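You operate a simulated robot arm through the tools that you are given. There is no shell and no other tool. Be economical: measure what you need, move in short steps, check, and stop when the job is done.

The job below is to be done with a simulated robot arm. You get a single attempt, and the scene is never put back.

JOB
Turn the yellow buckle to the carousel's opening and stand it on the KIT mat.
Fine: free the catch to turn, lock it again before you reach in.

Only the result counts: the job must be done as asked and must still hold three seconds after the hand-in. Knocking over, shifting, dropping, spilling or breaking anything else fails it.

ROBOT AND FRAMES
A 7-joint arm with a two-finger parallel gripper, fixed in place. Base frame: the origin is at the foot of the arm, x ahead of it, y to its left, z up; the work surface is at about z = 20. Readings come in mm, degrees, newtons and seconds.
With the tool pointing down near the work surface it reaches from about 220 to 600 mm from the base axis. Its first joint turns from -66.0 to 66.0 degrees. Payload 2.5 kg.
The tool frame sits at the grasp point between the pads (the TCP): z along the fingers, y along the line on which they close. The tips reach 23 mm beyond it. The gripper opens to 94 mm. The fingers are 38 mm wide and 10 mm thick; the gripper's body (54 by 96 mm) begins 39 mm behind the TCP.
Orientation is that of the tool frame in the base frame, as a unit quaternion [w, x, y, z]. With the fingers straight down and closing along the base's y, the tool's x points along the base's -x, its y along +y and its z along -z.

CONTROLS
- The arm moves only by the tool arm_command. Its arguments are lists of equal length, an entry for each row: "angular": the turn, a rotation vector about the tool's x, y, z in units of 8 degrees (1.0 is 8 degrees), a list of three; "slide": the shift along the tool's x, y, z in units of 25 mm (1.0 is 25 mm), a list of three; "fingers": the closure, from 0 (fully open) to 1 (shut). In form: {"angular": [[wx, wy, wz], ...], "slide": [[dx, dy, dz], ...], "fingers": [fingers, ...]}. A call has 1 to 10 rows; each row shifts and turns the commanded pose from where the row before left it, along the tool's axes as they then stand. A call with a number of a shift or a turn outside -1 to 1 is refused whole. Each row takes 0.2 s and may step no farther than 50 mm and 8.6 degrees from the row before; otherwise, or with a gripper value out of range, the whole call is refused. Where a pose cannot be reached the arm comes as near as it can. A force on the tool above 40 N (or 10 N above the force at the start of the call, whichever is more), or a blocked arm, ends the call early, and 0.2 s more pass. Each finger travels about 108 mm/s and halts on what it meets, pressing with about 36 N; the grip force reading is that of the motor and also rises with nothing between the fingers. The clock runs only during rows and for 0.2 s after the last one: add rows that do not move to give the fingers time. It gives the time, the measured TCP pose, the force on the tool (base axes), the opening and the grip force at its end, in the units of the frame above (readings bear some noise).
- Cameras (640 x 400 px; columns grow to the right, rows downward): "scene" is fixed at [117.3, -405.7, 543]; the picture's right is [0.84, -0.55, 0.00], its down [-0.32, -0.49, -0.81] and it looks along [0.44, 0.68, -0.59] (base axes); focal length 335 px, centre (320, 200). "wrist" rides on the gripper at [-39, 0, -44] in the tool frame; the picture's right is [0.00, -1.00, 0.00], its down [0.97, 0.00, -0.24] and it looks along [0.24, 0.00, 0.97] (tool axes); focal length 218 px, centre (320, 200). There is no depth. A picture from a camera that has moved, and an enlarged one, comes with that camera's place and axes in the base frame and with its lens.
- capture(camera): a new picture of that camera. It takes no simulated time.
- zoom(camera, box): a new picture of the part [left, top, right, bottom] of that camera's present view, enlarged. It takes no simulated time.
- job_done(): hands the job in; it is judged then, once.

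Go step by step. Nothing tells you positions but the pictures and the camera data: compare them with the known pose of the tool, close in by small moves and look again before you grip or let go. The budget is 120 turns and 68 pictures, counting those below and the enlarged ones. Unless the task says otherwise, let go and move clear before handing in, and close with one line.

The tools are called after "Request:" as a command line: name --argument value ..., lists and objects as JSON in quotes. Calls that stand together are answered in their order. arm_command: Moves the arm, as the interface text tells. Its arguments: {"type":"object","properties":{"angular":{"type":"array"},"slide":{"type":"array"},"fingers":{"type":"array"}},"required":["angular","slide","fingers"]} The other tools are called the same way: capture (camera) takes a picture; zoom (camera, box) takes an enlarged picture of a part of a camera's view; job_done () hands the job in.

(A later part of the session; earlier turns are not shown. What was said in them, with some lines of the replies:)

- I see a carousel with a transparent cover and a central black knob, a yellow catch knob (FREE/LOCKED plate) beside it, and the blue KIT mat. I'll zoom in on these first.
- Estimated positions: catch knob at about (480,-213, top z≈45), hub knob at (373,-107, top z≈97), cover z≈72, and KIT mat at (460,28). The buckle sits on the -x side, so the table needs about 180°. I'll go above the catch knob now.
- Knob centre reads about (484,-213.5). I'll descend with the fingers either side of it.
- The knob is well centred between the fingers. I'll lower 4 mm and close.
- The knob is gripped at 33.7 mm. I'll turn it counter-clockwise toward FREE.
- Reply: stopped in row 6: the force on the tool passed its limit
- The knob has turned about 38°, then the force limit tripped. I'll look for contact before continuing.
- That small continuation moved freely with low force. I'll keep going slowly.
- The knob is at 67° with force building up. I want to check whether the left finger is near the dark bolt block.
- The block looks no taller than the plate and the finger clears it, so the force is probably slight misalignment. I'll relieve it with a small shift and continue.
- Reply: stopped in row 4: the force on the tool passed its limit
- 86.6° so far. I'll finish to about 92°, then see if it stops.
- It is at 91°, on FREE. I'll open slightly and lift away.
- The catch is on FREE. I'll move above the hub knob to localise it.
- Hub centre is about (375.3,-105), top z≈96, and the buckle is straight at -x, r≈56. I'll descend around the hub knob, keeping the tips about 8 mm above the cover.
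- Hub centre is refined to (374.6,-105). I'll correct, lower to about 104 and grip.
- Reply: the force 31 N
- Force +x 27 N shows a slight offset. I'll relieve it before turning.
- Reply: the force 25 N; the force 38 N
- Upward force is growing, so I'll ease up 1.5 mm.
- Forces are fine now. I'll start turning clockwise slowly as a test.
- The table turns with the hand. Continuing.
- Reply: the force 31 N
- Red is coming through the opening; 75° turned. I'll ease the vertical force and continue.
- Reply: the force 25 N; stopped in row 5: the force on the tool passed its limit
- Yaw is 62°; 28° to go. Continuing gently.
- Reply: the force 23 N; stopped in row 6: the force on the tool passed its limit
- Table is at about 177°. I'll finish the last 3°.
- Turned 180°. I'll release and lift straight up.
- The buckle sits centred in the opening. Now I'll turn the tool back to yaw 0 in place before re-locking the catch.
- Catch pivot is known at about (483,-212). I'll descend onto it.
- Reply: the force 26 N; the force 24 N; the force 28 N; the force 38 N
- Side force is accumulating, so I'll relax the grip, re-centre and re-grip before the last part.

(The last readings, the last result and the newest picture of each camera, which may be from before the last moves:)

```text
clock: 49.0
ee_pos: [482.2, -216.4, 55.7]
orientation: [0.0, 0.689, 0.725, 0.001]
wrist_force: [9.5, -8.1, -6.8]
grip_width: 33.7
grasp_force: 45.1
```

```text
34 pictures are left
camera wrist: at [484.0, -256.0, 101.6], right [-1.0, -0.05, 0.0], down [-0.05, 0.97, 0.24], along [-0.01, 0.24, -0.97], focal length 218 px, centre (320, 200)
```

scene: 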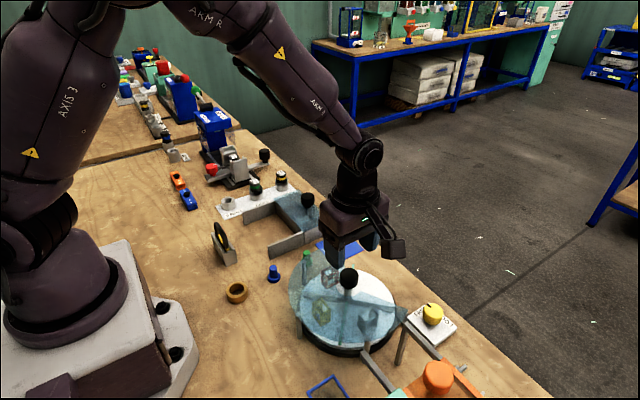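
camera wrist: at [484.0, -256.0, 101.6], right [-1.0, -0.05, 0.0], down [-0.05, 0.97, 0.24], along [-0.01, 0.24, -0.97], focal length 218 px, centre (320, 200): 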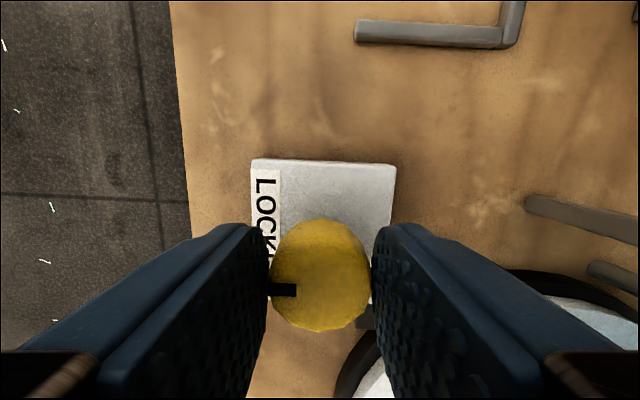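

87°. A last few degrees to seat it at LOCKED.

Request:
arm_command --angular '[[0, 0, 0.3], [0, 0, 0.3], [0, 0, 0]]' --slide '[[0, 0, 0], [0, 0, 0], [0, 0, 0]]' --fingers '[0.8, 0.8, 0.8]'

Request:
arm_command --angular '[[0, 0, 0], [0, 0, 0], [0, 0, 0], [0, 0, 0], [0, 0, 0], [0, 0, 0], [0, 0, 0]]' --slide '[[0, 0, 0], [0, 0, 0], [0, 0, -0.5], [0, 0, -1], [0, 0, -1], [0, 0, -1], [0, 0, -1]]' --fingers '[0.52, 0.52, 0.52, 0.5, 0.5, 0.5, 0.5]'

Request:
capture --camera "wrist"

Request:
capture --camera "scene"

```text
clock: 49.8
ee_pos: [481.4, -214.6, 55.5]
orientation: [-0.002, 0.719, 0.695, 0.0]
wrist_force: [-8.3, -3.9, 6.9]
grip_width: 33.8
grasp_force: 45.1
```

```text
clock: 51.4
ee_pos: [483.3, -215.5, 169.9]
orientation: [0.0, 0.719, 0.695, 0.002]
wrist_force: [0.6, 0.8, 0.6]
grip_width: 47.1
grasp_force: 0.1
```

```text
33 pictures are left
camera wrist: at [480.7, -255.4, 216.3], right [-1.0, 0.03, 0.0], down [0.03, 0.97, 0.24], along [0.01, 0.24, -0.97], focal length 218 px, centre (320, 200)
```

wrist: 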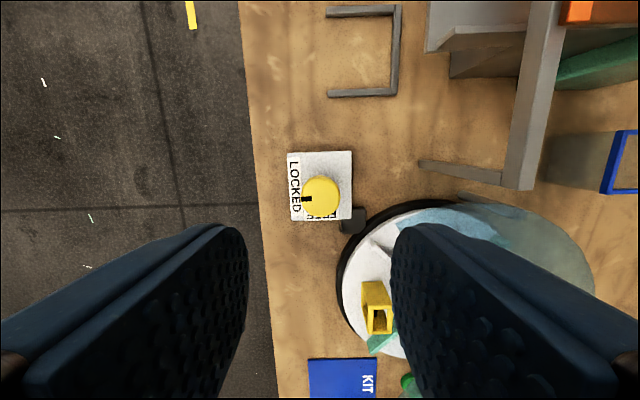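

```text
32 pictures are left
```

scene: 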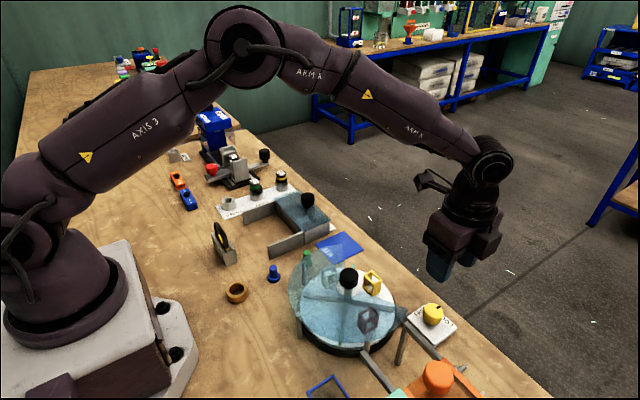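

The catch looks near LOCKED; I'll zoom to check its angle.

Request:
zoom --camera "wrist" --box '[270, 140, 380, 240]'

Request:
zoom --camera "scene" --box '[395, 290, 470, 350]'

```text
4.00 times, centred on (325, 190) of wrist
camera zoom: at [480.7, -255.4, 216.3], right [-1.0, 0.03, 0.0], down [0.03, 0.97, 0.24], along [0.01, 0.24, -0.97], focal length 873 px, centre (300, 240)
```

zoom: 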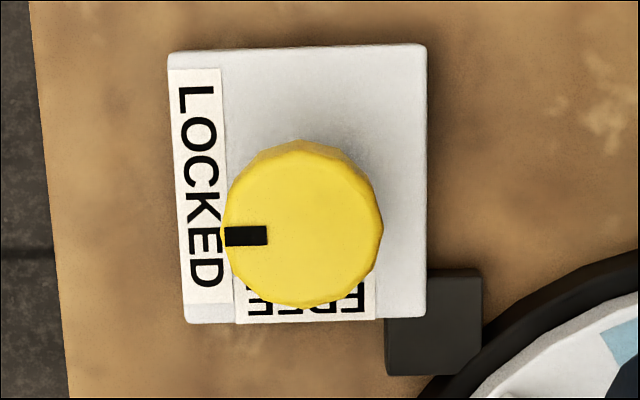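

```text
6.67 times, centred on (432, 320) of scene
camera zoom: at [117.3, -405.7, 543.0], right [0.84, -0.55, 0.0], down [-0.32, -0.49, -0.81], along [0.44, 0.68, -0.59], focal length 2234 px, centre (-430, -600)
```

zoom: 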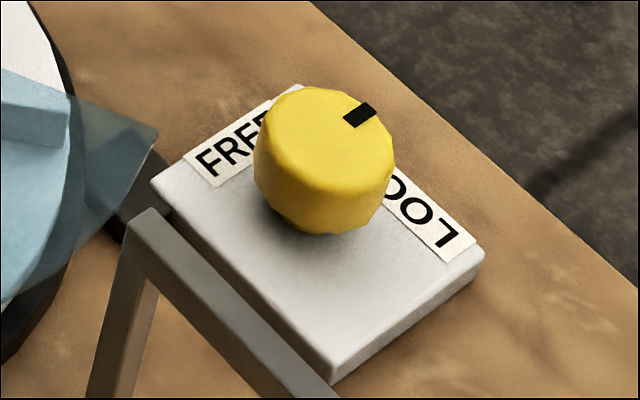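

The pointer is straight at LOCKED. Now I'll turn the tool to yaw 0 and move over the buckle.

Request:
arm_command --angular '[[0, 0, -1], [0, 0, -1], [0, 0, -1], [0, 0, -1], [0, 0, -1], [0, 0, -1], [0, 0, -1], [0, 0, -1], [0, 0, -1], [0, 0, -1]]' --slide '[[0, 0, 0], [0, 0, 0], [0, 0, 0], [0, 0, 0], [0, 0, 0], [0, 0, 0], [0, 0, 0], [0, 0, 0], [0, 0, 0], [0, 0, 0]]' --fingers '[0.4, 0.4, 0.4, 0.4, 0.4, 0.4, 0.4, 0.4, 0.4, 0.4]'

Request:
arm_command --angular '[[0, 0, -0.8], [0, 0, -0.7], [0, 0, 0], [0, 0, 0], [0, 0, 0], [0, 0, 0], [0, 0, 0], [0, 0, 0]]' --slide '[[0, 0, 0], [0, 0, 0], [0.42, 0.88, 0], [0.42, 0.88, 0], [0.42, 0.88, 0], [0.42, 0.88, 0], [0.42, 0.88, 0], [0, 0, 0]]' --fingers '[0.4, 0.4, 0.4, 0.4, 0.4, 0.4, 0.4, 0.4]'

Request:
capture --camera "wrist"

Request:
zoom --camera "scene" --box '[290, 220, 430, 350]'

```text
clock: 53.6
ee_pos: [482.5, -215.4, 169.2]
orientation: [0.001, 0.102, 0.995, 0.0]
wrist_force: [0.6, 0.4, -0.7]
grip_width: 56.6
grasp_force: 0.0
```

```text
clock: 55.4
ee_pos: [426.5, -106.1, 170.1]
orientation: [0.002, -0.001, 1.0, 0.001]
wrist_force: [-0.2, -0.7, 0.0]
grip_width: 56.4
grasp_force: 0.2
```

```text
29 pictures are left
camera wrist: at [465.4, -106.3, 215.0], right [0.0, -1.0, 0.0], down [-0.97, 0.0, 0.24], along [-0.24, 0.0, -0.97], focal length 218 px, centre (320, 200)
```

wrist: 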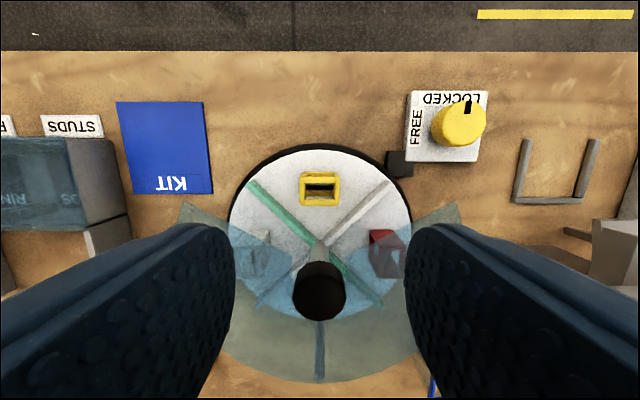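

```text
3.08 times, centred on (360, 285) of scene
camera zoom: at [117.3, -405.6, 543.0], right [0.84, -0.55, 0.0], down [-0.32, -0.49, -0.81], along [0.44, 0.68, -0.59], focal length 1031 px, centre (197, -62)
```

zoom: 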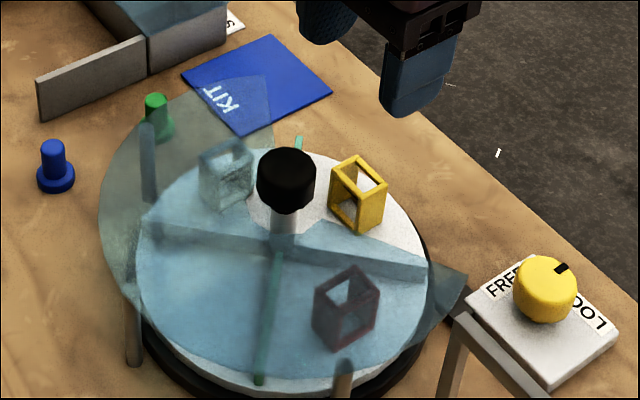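

The buckle is a yellow open frame, about 30 mm wide along y, near (432,-105). I'll go lower above it with a narrower opening and check.

Request:
arm_command --angular '[[0, 0, 0], [0, 0, 0], [0, 0, 0], [0, 0, 0]]' --slide '[[-0.2, 0.05, 0.5], [0, 0, 0.7], [0, 0, 0.7], [0, 0, 0.7]]' --fingers '[0.53, 0.53, 0.53, 0.53]'

Request:
capture --camera "wrist"

Request:
zoom --camera "scene" --box '[310, 230, 430, 330]'

```text
clock: 56.4
ee_pos: [432.8, -102.4, 103.0]
orientation: [0.001, -0.001, 1.0, 0.001]
wrist_force: [0.0, 0.2, -0.5]
grip_width: 44.2
grasp_force: 0.0
```

```text
27 pictures are left
camera wrist: at [471.8, -104.0, 148.0], right [0.0, -1.0, 0.0], down [-0.97, 0.0, 0.24], along [-0.24, 0.0, -0.97], focal length 218 px, centre (320, 200)
```

wrist: 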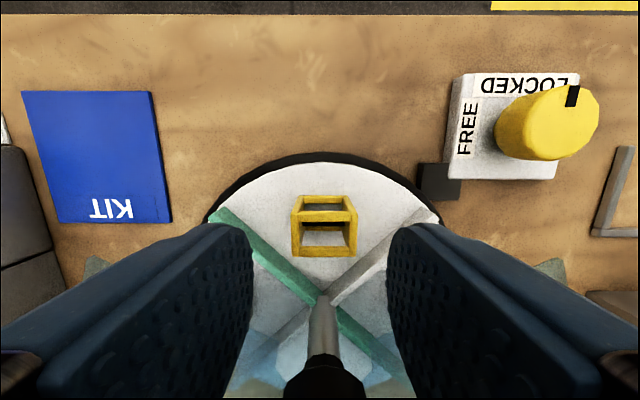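

```text
4.00 times, centred on (370, 280) of scene
camera zoom: at [117.3, -405.7, 543.0], right [0.84, -0.55, 0.0], down [-0.32, -0.49, -0.81], along [0.44, 0.68, -0.59], focal length 1340 px, centre (120, -120)
```

zoom: 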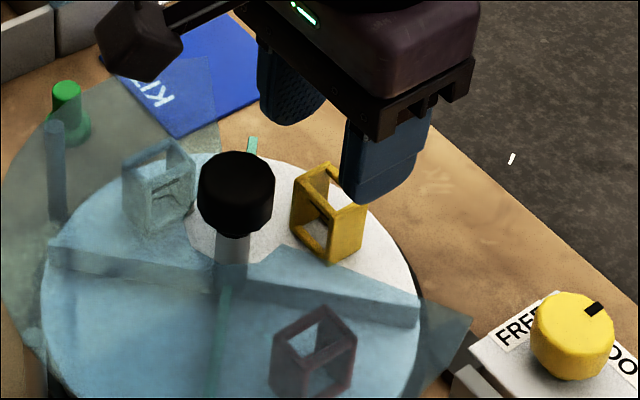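

Request:
zoom --camera "wrist" --box '[240, 160, 400, 270]'

```text
3.64 times, centred on (320, 215) of wrist
camera zoom: at [471.8, -104.0, 148.0], right [0.0, -1.0, 0.0], down [-0.97, 0.0, 0.24], along [-0.24, 0.0, -0.97], focal length 794 px, centre (320, 146)
```

zoom: 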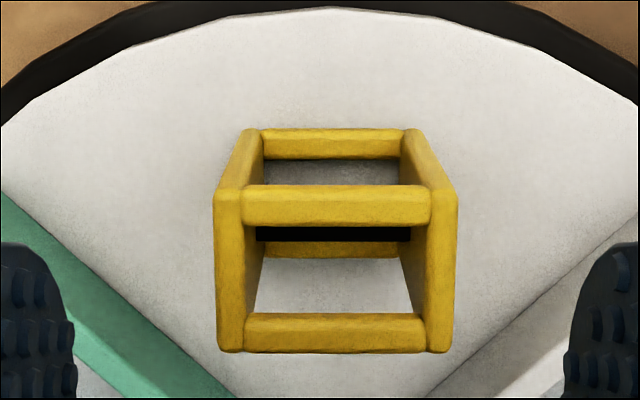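

The buckle measures about 28 × 21 × 30 mm, with its top z≈60, centre (434,-106), and a clear path between the dividers. I'll descend with a 40 mm opening.

Request:
arm_command --angular '[[0, 0, 0], [0, 0, 0], [0, 0, 0], [0, 0, 0]]' --slide '[[-0.08, -0.075, 0.2], [0, 0, 0.3], [0, 0, 0.3], [0, 0, 0.2]]' --fingers '[0.575, 0.575, 0.575, 0.575]'

Request:
capture --camera "wrist"

Request:
zoom --camera "scene" --box '[310, 230, 430, 330]'

```text
clock: 57.4
ee_pos: [435.4, -105.0, 78.3]
orientation: [0.001, -0.001, 1.0, 0.001]
wrist_force: [-0.4, 0.6, -0.5]
grip_width: 40.1
grasp_force: 0.0
```

```text
24 pictures are left
camera wrist: at [474.8, -106.1, 123.9], right [0.0, -1.0, 0.0], down [-0.97, 0.0, 0.24], along [-0.24, 0.0, -0.97], focal length 218 px, centre (320, 200)
```

wrist: 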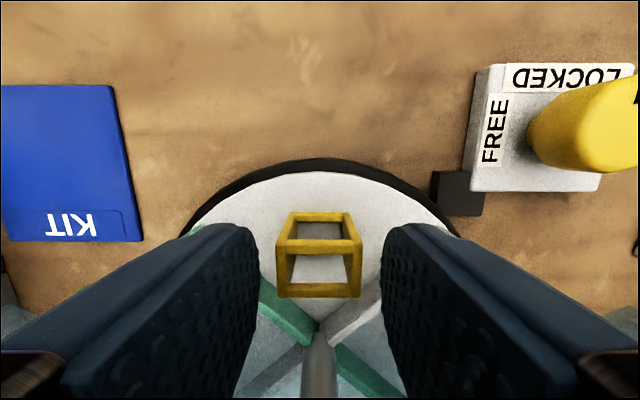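

```text
4.00 times, centred on (370, 280) of scene
camera zoom: at [117.3, -405.7, 543.0], right [0.84, -0.55, 0.0], down [-0.32, -0.49, -0.81], along [0.44, 0.68, -0.59], focal length 1340 px, centre (120, -120)
```

zoom: 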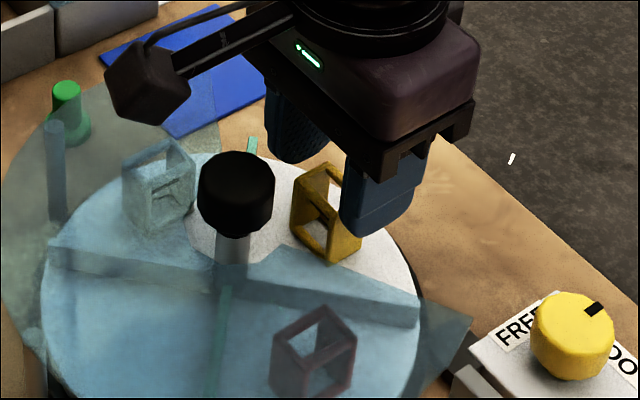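

Fingers straddle the buckle evenly. I'll descend to z≈57.

Request:
arm_command --angular '[[0, 0, 0], [0, 0, 0], [0, 0, 0], [0, 0, 0]]' --slide '[[0.02, 0, 0.28], [0, 0, 0.28], [0, 0, 0.28], [0, 0, 0]]' --fingers '[0.575, 0.575, 0.575, 0.575]'

Request:
capture --camera "wrist"

Request:
zoom --camera "scene" --box '[310, 230, 430, 330]'

```text
clock: 58.4
ee_pos: [437.0, -106.4, 57.1]
orientation: [0.001, -0.001, 1.0, 0.0]
wrist_force: [0.4, 0.3, -0.4]
grip_width: 39.9
grasp_force: 0.0
```

```text
22 pictures are left
camera wrist: at [475.3, -106.4, 102.9], right [0.0, -1.0, 0.0], down [-0.97, 0.0, 0.24], along [-0.24, 0.0, -0.97], focal length 218 px, centre (320, 200)
```

wrist: 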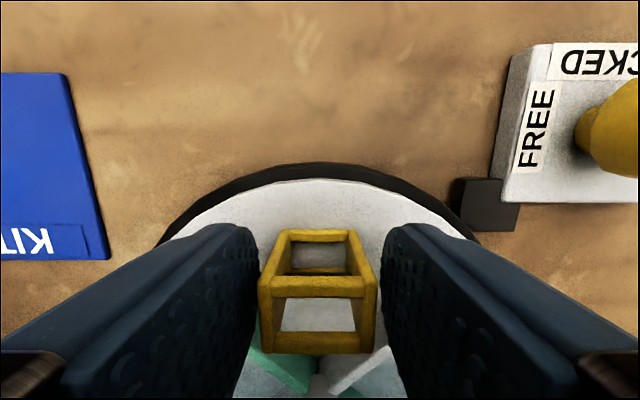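

```text
4.00 times, centred on (370, 280) of scene
camera zoom: at [117.3, -405.7, 543.0], right [0.84, -0.55, 0.0], down [-0.32, -0.49, -0.81], along [0.44, 0.68, -0.59], focal length 1340 px, centre (120, -120)
```

zoom: 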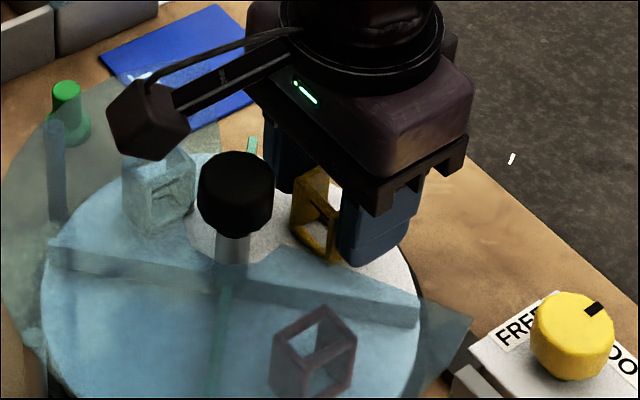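

All clear. I'll close gently on the buckle.

Request:
arm_command --angular '[[0, 0, 0], [0, 0, 0], [0, 0, 0], [0, 0, 0]]' --slide '[[0, 0, 0], [0, 0, 0], [0, 0, 0], [0, 0, 0]]' --fingers '[0.65, 0.7, 0.75, 0.75]'

```text
clock: 59.4
ee_pos: [436.5, -105.0, 57.2]
orientation: [0.0, 0.0, 1.0, 0.001]
wrist_force: [-0.2, 0.0, -0.5]
grip_width: 28.6
grasp_force: 35.8
```

The buckle is gripped at 28.6 mm. Lifting straight up.

Request:
arm_command --angular '[[0, 0, 0], [0, 0, 0], [0, 0, 0], [0, 0, 0], [0, 0, 0], [0, 0, 0], [0, 0, 0]]' --slide '[[0, 0, -0.15], [0, 0, -0.4], [0, 0, -0.7], [0, 0, -0.8], [0, 0, -0.8], [0, 0, -0.8], [0, 0, 0]]' --fingers '[0.75, 0.75, 0.75, 0.75, 0.75, 0.75, 0.75]'

Request:
capture --camera "wrist"

Request:
capture --camera "scene"

```text
clock: 61.0
ee_pos: [436.3, -107.6, 149.6]
orientation: [0.001, -0.001, 1.0, 0.002]
wrist_force: [-0.2, 0.0, 0.7]
grip_width: 28.2
grasp_force: 35.6
```

```text
20 pictures are left
camera wrist: at [474.8, -108.3, 194.8], right [0.0, -1.0, 0.0], down [-0.97, 0.0, 0.24], along [-0.24, 0.0, -0.97], focal length 218 px, centre (320, 200)
```

wrist: 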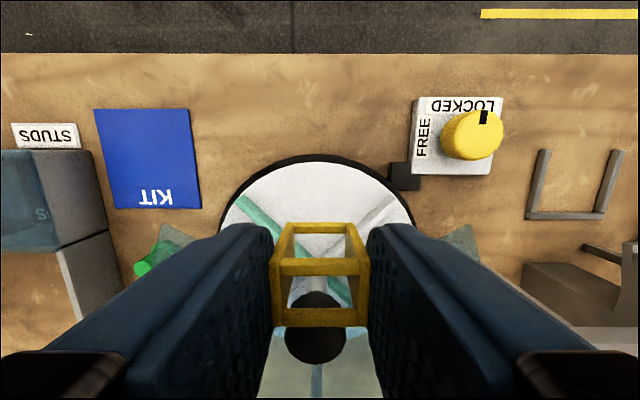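

```text
19 pictures are left
```

scene: 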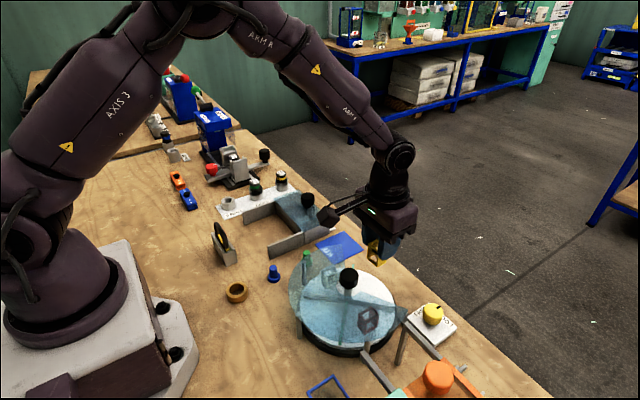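

The buckle is held upright. Mat spans about x 425–502, y −11…60; I'll set it at about (467,18), away from the bin. Moving across at height.

Request:
arm_command --angular '[[0, 0, 0], [0, 0, 0], [0, 0, 0], [0, 0, 0], [0, 0, 0], [0, 0, 0], [0, 0, 0], [0, 0, 0]]' --slide '[[-0.18, 0.71, 0], [-0.18, 0.71, 0], [-0.18, 0.71, 0], [-0.18, 0.71, 0], [-0.18, 0.71, 0], [-0.18, 0.71, 0], [-0.18, 0.71, 0], [0, 0, 0]]' --fingers '[0.75, 0.75, 0.75, 0.75, 0.75, 0.75, 0.75, 0.75]'

Request:
capture --camera "wrist"

Request:
zoom --camera "scene" --box '[260, 160, 440, 300]'

```text
clock: 62.8
ee_pos: [465.1, 17.9, 148.7]
orientation: [0.0, -0.001, 1.0, 0.001]
wrist_force: [-0.2, 0.0, 0.6]
grip_width: 28.4
grasp_force: 36.5
```

```text
18 pictures are left
camera wrist: at [504.9, 17.3, 194.3], right [0.0, -1.0, 0.0], down [-0.97, 0.0, 0.24], along [-0.24, 0.0, -0.97], focal length 218 px, centre (320, 200)
```

wrist: 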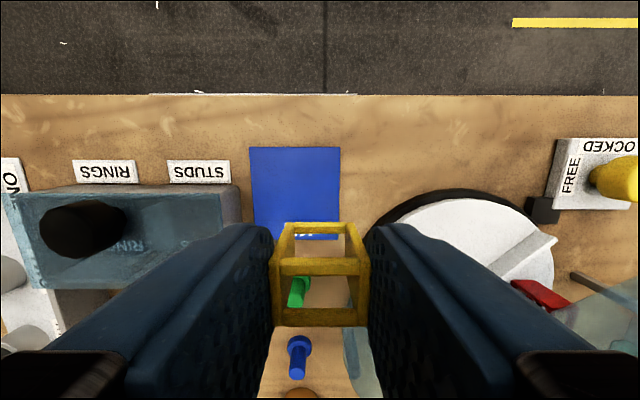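

```text
2.86 times, centred on (350, 230) of scene
camera zoom: at [117.3, -405.6, 543.0], right [0.84, -0.55, 0.0], down [-0.32, -0.49, -0.81], along [0.44, 0.68, -0.59], focal length 957 px, centre (234, 114)
```

zoom: 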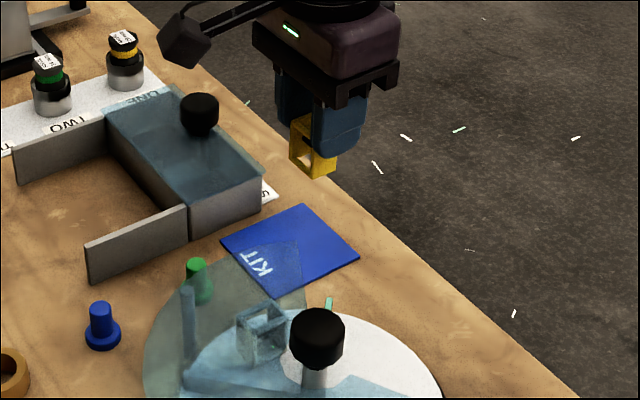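

The mat centre, better seen here, is about (464,36). I'll shift +10 mm in y, then descend to just above it.

Request:
arm_command --angular '[[0, 0, 0], [0, 0, 0], [0, 0, 0], [0, 0, 0], [0, 0, 0], [0, 0, 0], [0, 0, 0]]' --slide '[[0, 0.44, 0], [0, 0, 0.7], [0, 0, 0.7], [0, 0, 0.7], [0, 0, 0.7], [0, 0, 0.6], [0, 0, 0]]' --fingers '[0.75, 0.75, 0.75, 0.75, 0.75, 0.75, 0.75]'

Request:
capture --camera "wrist"

Request:
zoom --camera "scene" --box '[280, 190, 400, 290]'

```text
clock: 64.4
ee_pos: [467.8, 28.6, 63.2]
orientation: [0.0, -0.001, 1.0, 0.001]
wrist_force: [-1.0, -1.0, -0.5]
grip_width: 28.2
grasp_force: 35.7
```

```text
16 pictures are left
camera wrist: at [506.3, 27.6, 109.0], right [0.0, -1.0, 0.0], down [-0.97, 0.0, 0.24], along [-0.24, 0.0, -0.97], focal length 218 px, centre (320, 200)
```

wrist: 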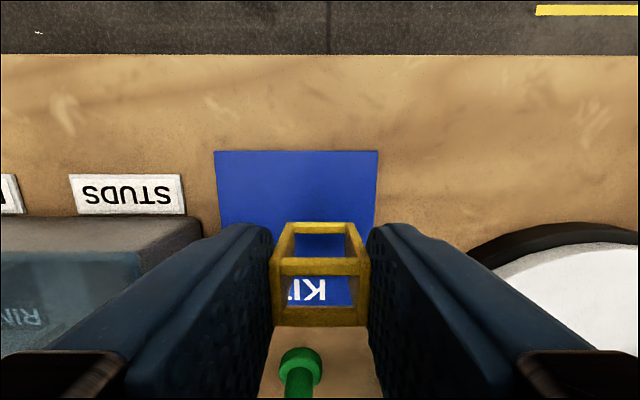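

```text
4.00 times, centred on (340, 240) of scene
camera zoom: at [117.3, -405.7, 543.0], right [0.84, -0.55, 0.0], down [-0.32, -0.49, -0.81], along [0.44, 0.68, -0.59], focal length 1340 px, centre (240, 40)
```

zoom: 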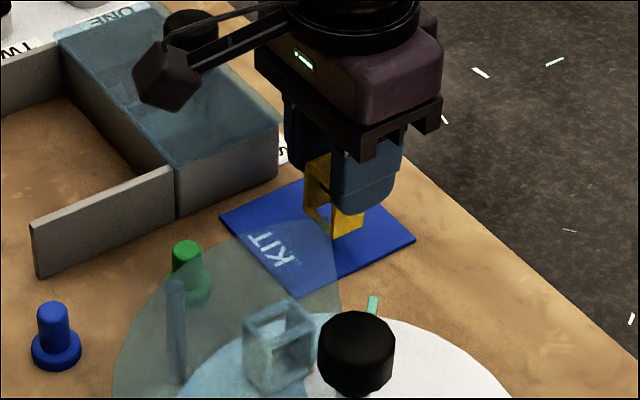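

Well within the mat. Lowering in small steps until contact.

Request:
arm_command --angular '[[0, 0, 0], [0, 0, 0], [0, 0, 0], [0, 0, 0]]' --slide '[[0, 0, 0.2], [0, 0, 0.1], [0, 0, 0.06], [0, 0, 0]]' --fingers '[0.75, 0.75, 0.75, 0.75]'

Request:
zoom --camera "scene" --box '[320, 210, 400, 270]'

```text
clock: 65.4
ee_pos: [467.0, 29.7, 55.2]
orientation: [0.001, -0.001, 1.0, 0.001]
wrist_force: [0.4, -0.2, 0.7]
grip_width: 28.2
grasp_force: 35.6
```

```text
6.67 times, centred on (360, 240) of scene
camera zoom: at [117.3, -405.7, 543.0], right [0.84, -0.55, 0.0], down [-0.32, -0.49, -0.81], along [0.44, 0.68, -0.59], focal length 2234 px, centre (53, -67)
```

zoom: 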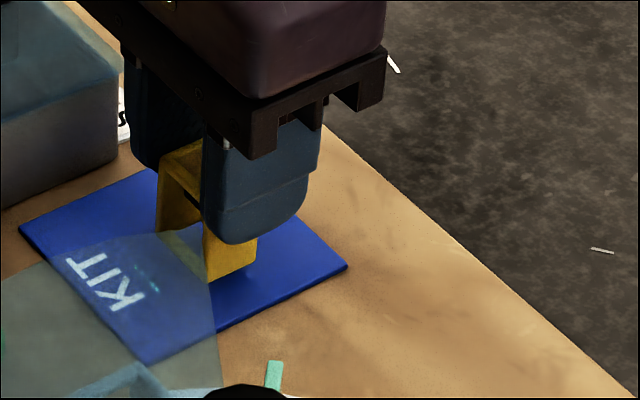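

Request:
arm_command --angular '[[0, 0, 0], [0, 0, 0], [0, 0, 0]]' --slide '[[0, 0, 0.04], [0, 0, 0.04], [0, 0, 0]]' --fingers '[0.75, 0.75, 0.75]'

Request:
arm_command --angular '[[0, 0, 0], [0, 0, 0]]' --slide '[[0, 0, 0.04], [0, 0, 0]]' --fingers '[0.75, 0.75]'

Request:
arm_command --angular '[[0, 0, 0], [0, 0, 0]]' --slide '[[0, 0, 0.04], [0, 0, 0]]' --fingers '[0.75, 0.75]'

```text
clock: 66.2
ee_pos: [467.6, 29.4, 53.1]
orientation: [0.001, -0.001, 1.0, 0.0]
wrist_force: [-0.8, 0.1, 0.4]
grip_width: 28.5
grasp_force: 36.2
```

```text
clock: 66.8
ee_pos: [466.7, 29.3, 52.0]
orientation: [0.0, -0.001, 1.0, 0.001]
wrist_force: [0.5, 0.3, -0.6]
grip_width: 28.5
grasp_force: 35.8
```

```text
clock: 67.4
ee_pos: [466.4, 27.6, 50.4]
orientation: [0.001, 0.0, 1.0, 0.001]
wrist_force: [-0.2, 0.0, 0.1]
grip_width: 28.6
grasp_force: 35.9
```

No contact yet; continuing with checks.

Request:
arm_command --angular '[[0, 0, 0], [0, 0, 0]]' --slide '[[0, 0, 0.04], [0, 0, 0]]' --fingers '[0.75, 0.75]'

Request:
arm_command --angular '[[0, 0, 0], [0, 0, 0]]' --slide '[[0, 0, 0.04], [0, 0, 0]]' --fingers '[0.75, 0.75]'

Request:
zoom --camera "scene" --box '[320, 210, 400, 270]'

```text
clock: 68.0
ee_pos: [467.7, 28.7, 50.0]
orientation: [0.001, -0.001, 1.0, 0.001]
wrist_force: [-0.6, -0.8, -0.3]
grip_width: 28.2
grasp_force: 35.9
```

```text
clock: 68.6
ee_pos: [466.8, 30.2, 49.3]
orientation: [0.002, -0.001, 1.0, 0.001]
wrist_force: [-2.2, -0.5, 6.1]
grip_width: 28.3
grasp_force: 35.5
```

```text
6.67 times, centred on (360, 240) of scene
camera zoom: at [117.3, -405.7, 543.0], right [0.84, -0.55, 0.0], down [-0.32, -0.49, -0.81], along [0.44, 0.68, -0.59], focal length 2234 px, centre (53, -67)
```

zoom: 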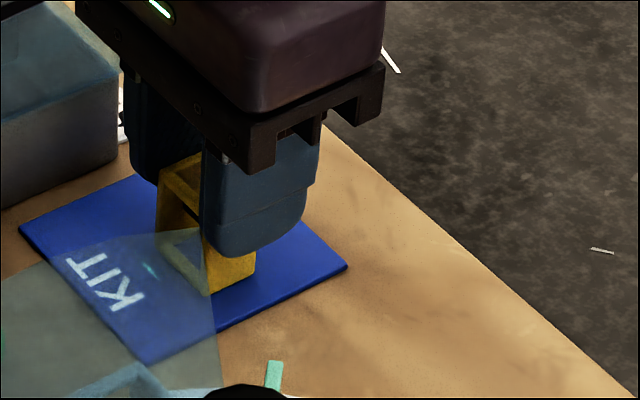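

Contact is felt (6 N up) and the buckle stands on the mat. I'll release and rise straight up.

Request:
arm_command --angular '[[0, 0, 0], [0, 0, 0], [0, 0, 0], [0, 0, 0]]' --slide '[[0, 0, 0], [0, 0, 0], [0, 0, 0], [0, 0, 0]]' --fingers '[0.68, 0.62, 0.56, 0.56]'

Request:
arm_command --angular '[[0, 0, 0], [0, 0, 0], [0, 0, 0], [0, 0, 0], [0, 0, 0], [0, 0, 0], [0, 0, 0]]' --slide '[[0, 0, -0.3], [0, 0, -0.5], [0, 0, -0.8], [0, 0, -0.9], [0, 0, -1], [0, 0, -1], [0, 0, 0]]' --fingers '[0.56, 0.56, 0.56, 0.56, 0.56, 0.56, 0.56]'

Request:
capture --camera "scene"

Request:
capture --camera "wrist"

```text
clock: 69.6
ee_pos: [467.3, 28.5, 49.3]
orientation: [0.001, -0.002, 1.0, 0.001]
wrist_force: [-0.3, -0.1, -0.1]
grip_width: 41.5
grasp_force: 0.1
```

```text
clock: 71.2
ee_pos: [468.0, 29.8, 162.1]
orientation: [0.001, 0.0, 1.0, 0.001]
wrist_force: [0.0, -0.1, 0.5]
grip_width: 41.4
grasp_force: 0.1
```

```text
12 pictures are left
```

scene: 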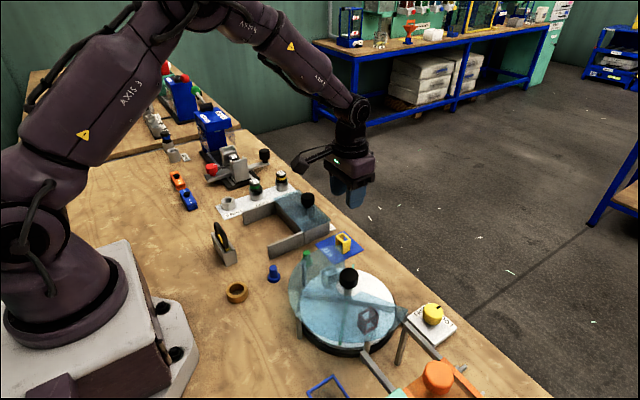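

```text
11 pictures are left
camera wrist: at [506.6, 28.7, 207.1], right [0.0, -1.0, 0.0], down [-0.97, 0.0, 0.24], along [-0.24, 0.0, -0.97], focal length 218 px, centre (320, 200)
```

wrist: 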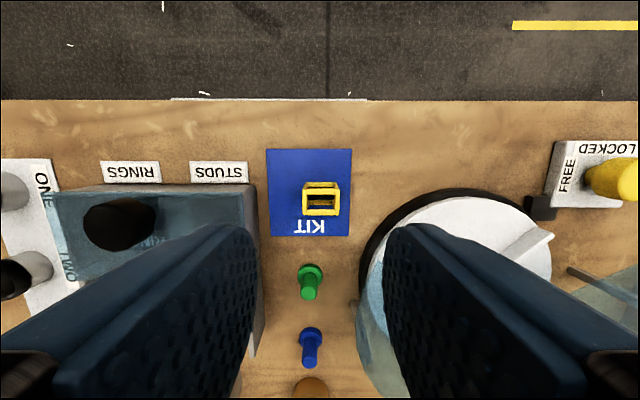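

The buckle stands upright, fully on the KIT mat. The catch is on LOCKED, nothing else has moved, and the hand is clear, so I'm handing in.

Request:
job_done

```text
The job is handed in.
```

The yellow buckle was turned to the carousel's opening and now stands upright on the KIT mat; I locked the catch again before reaching in.
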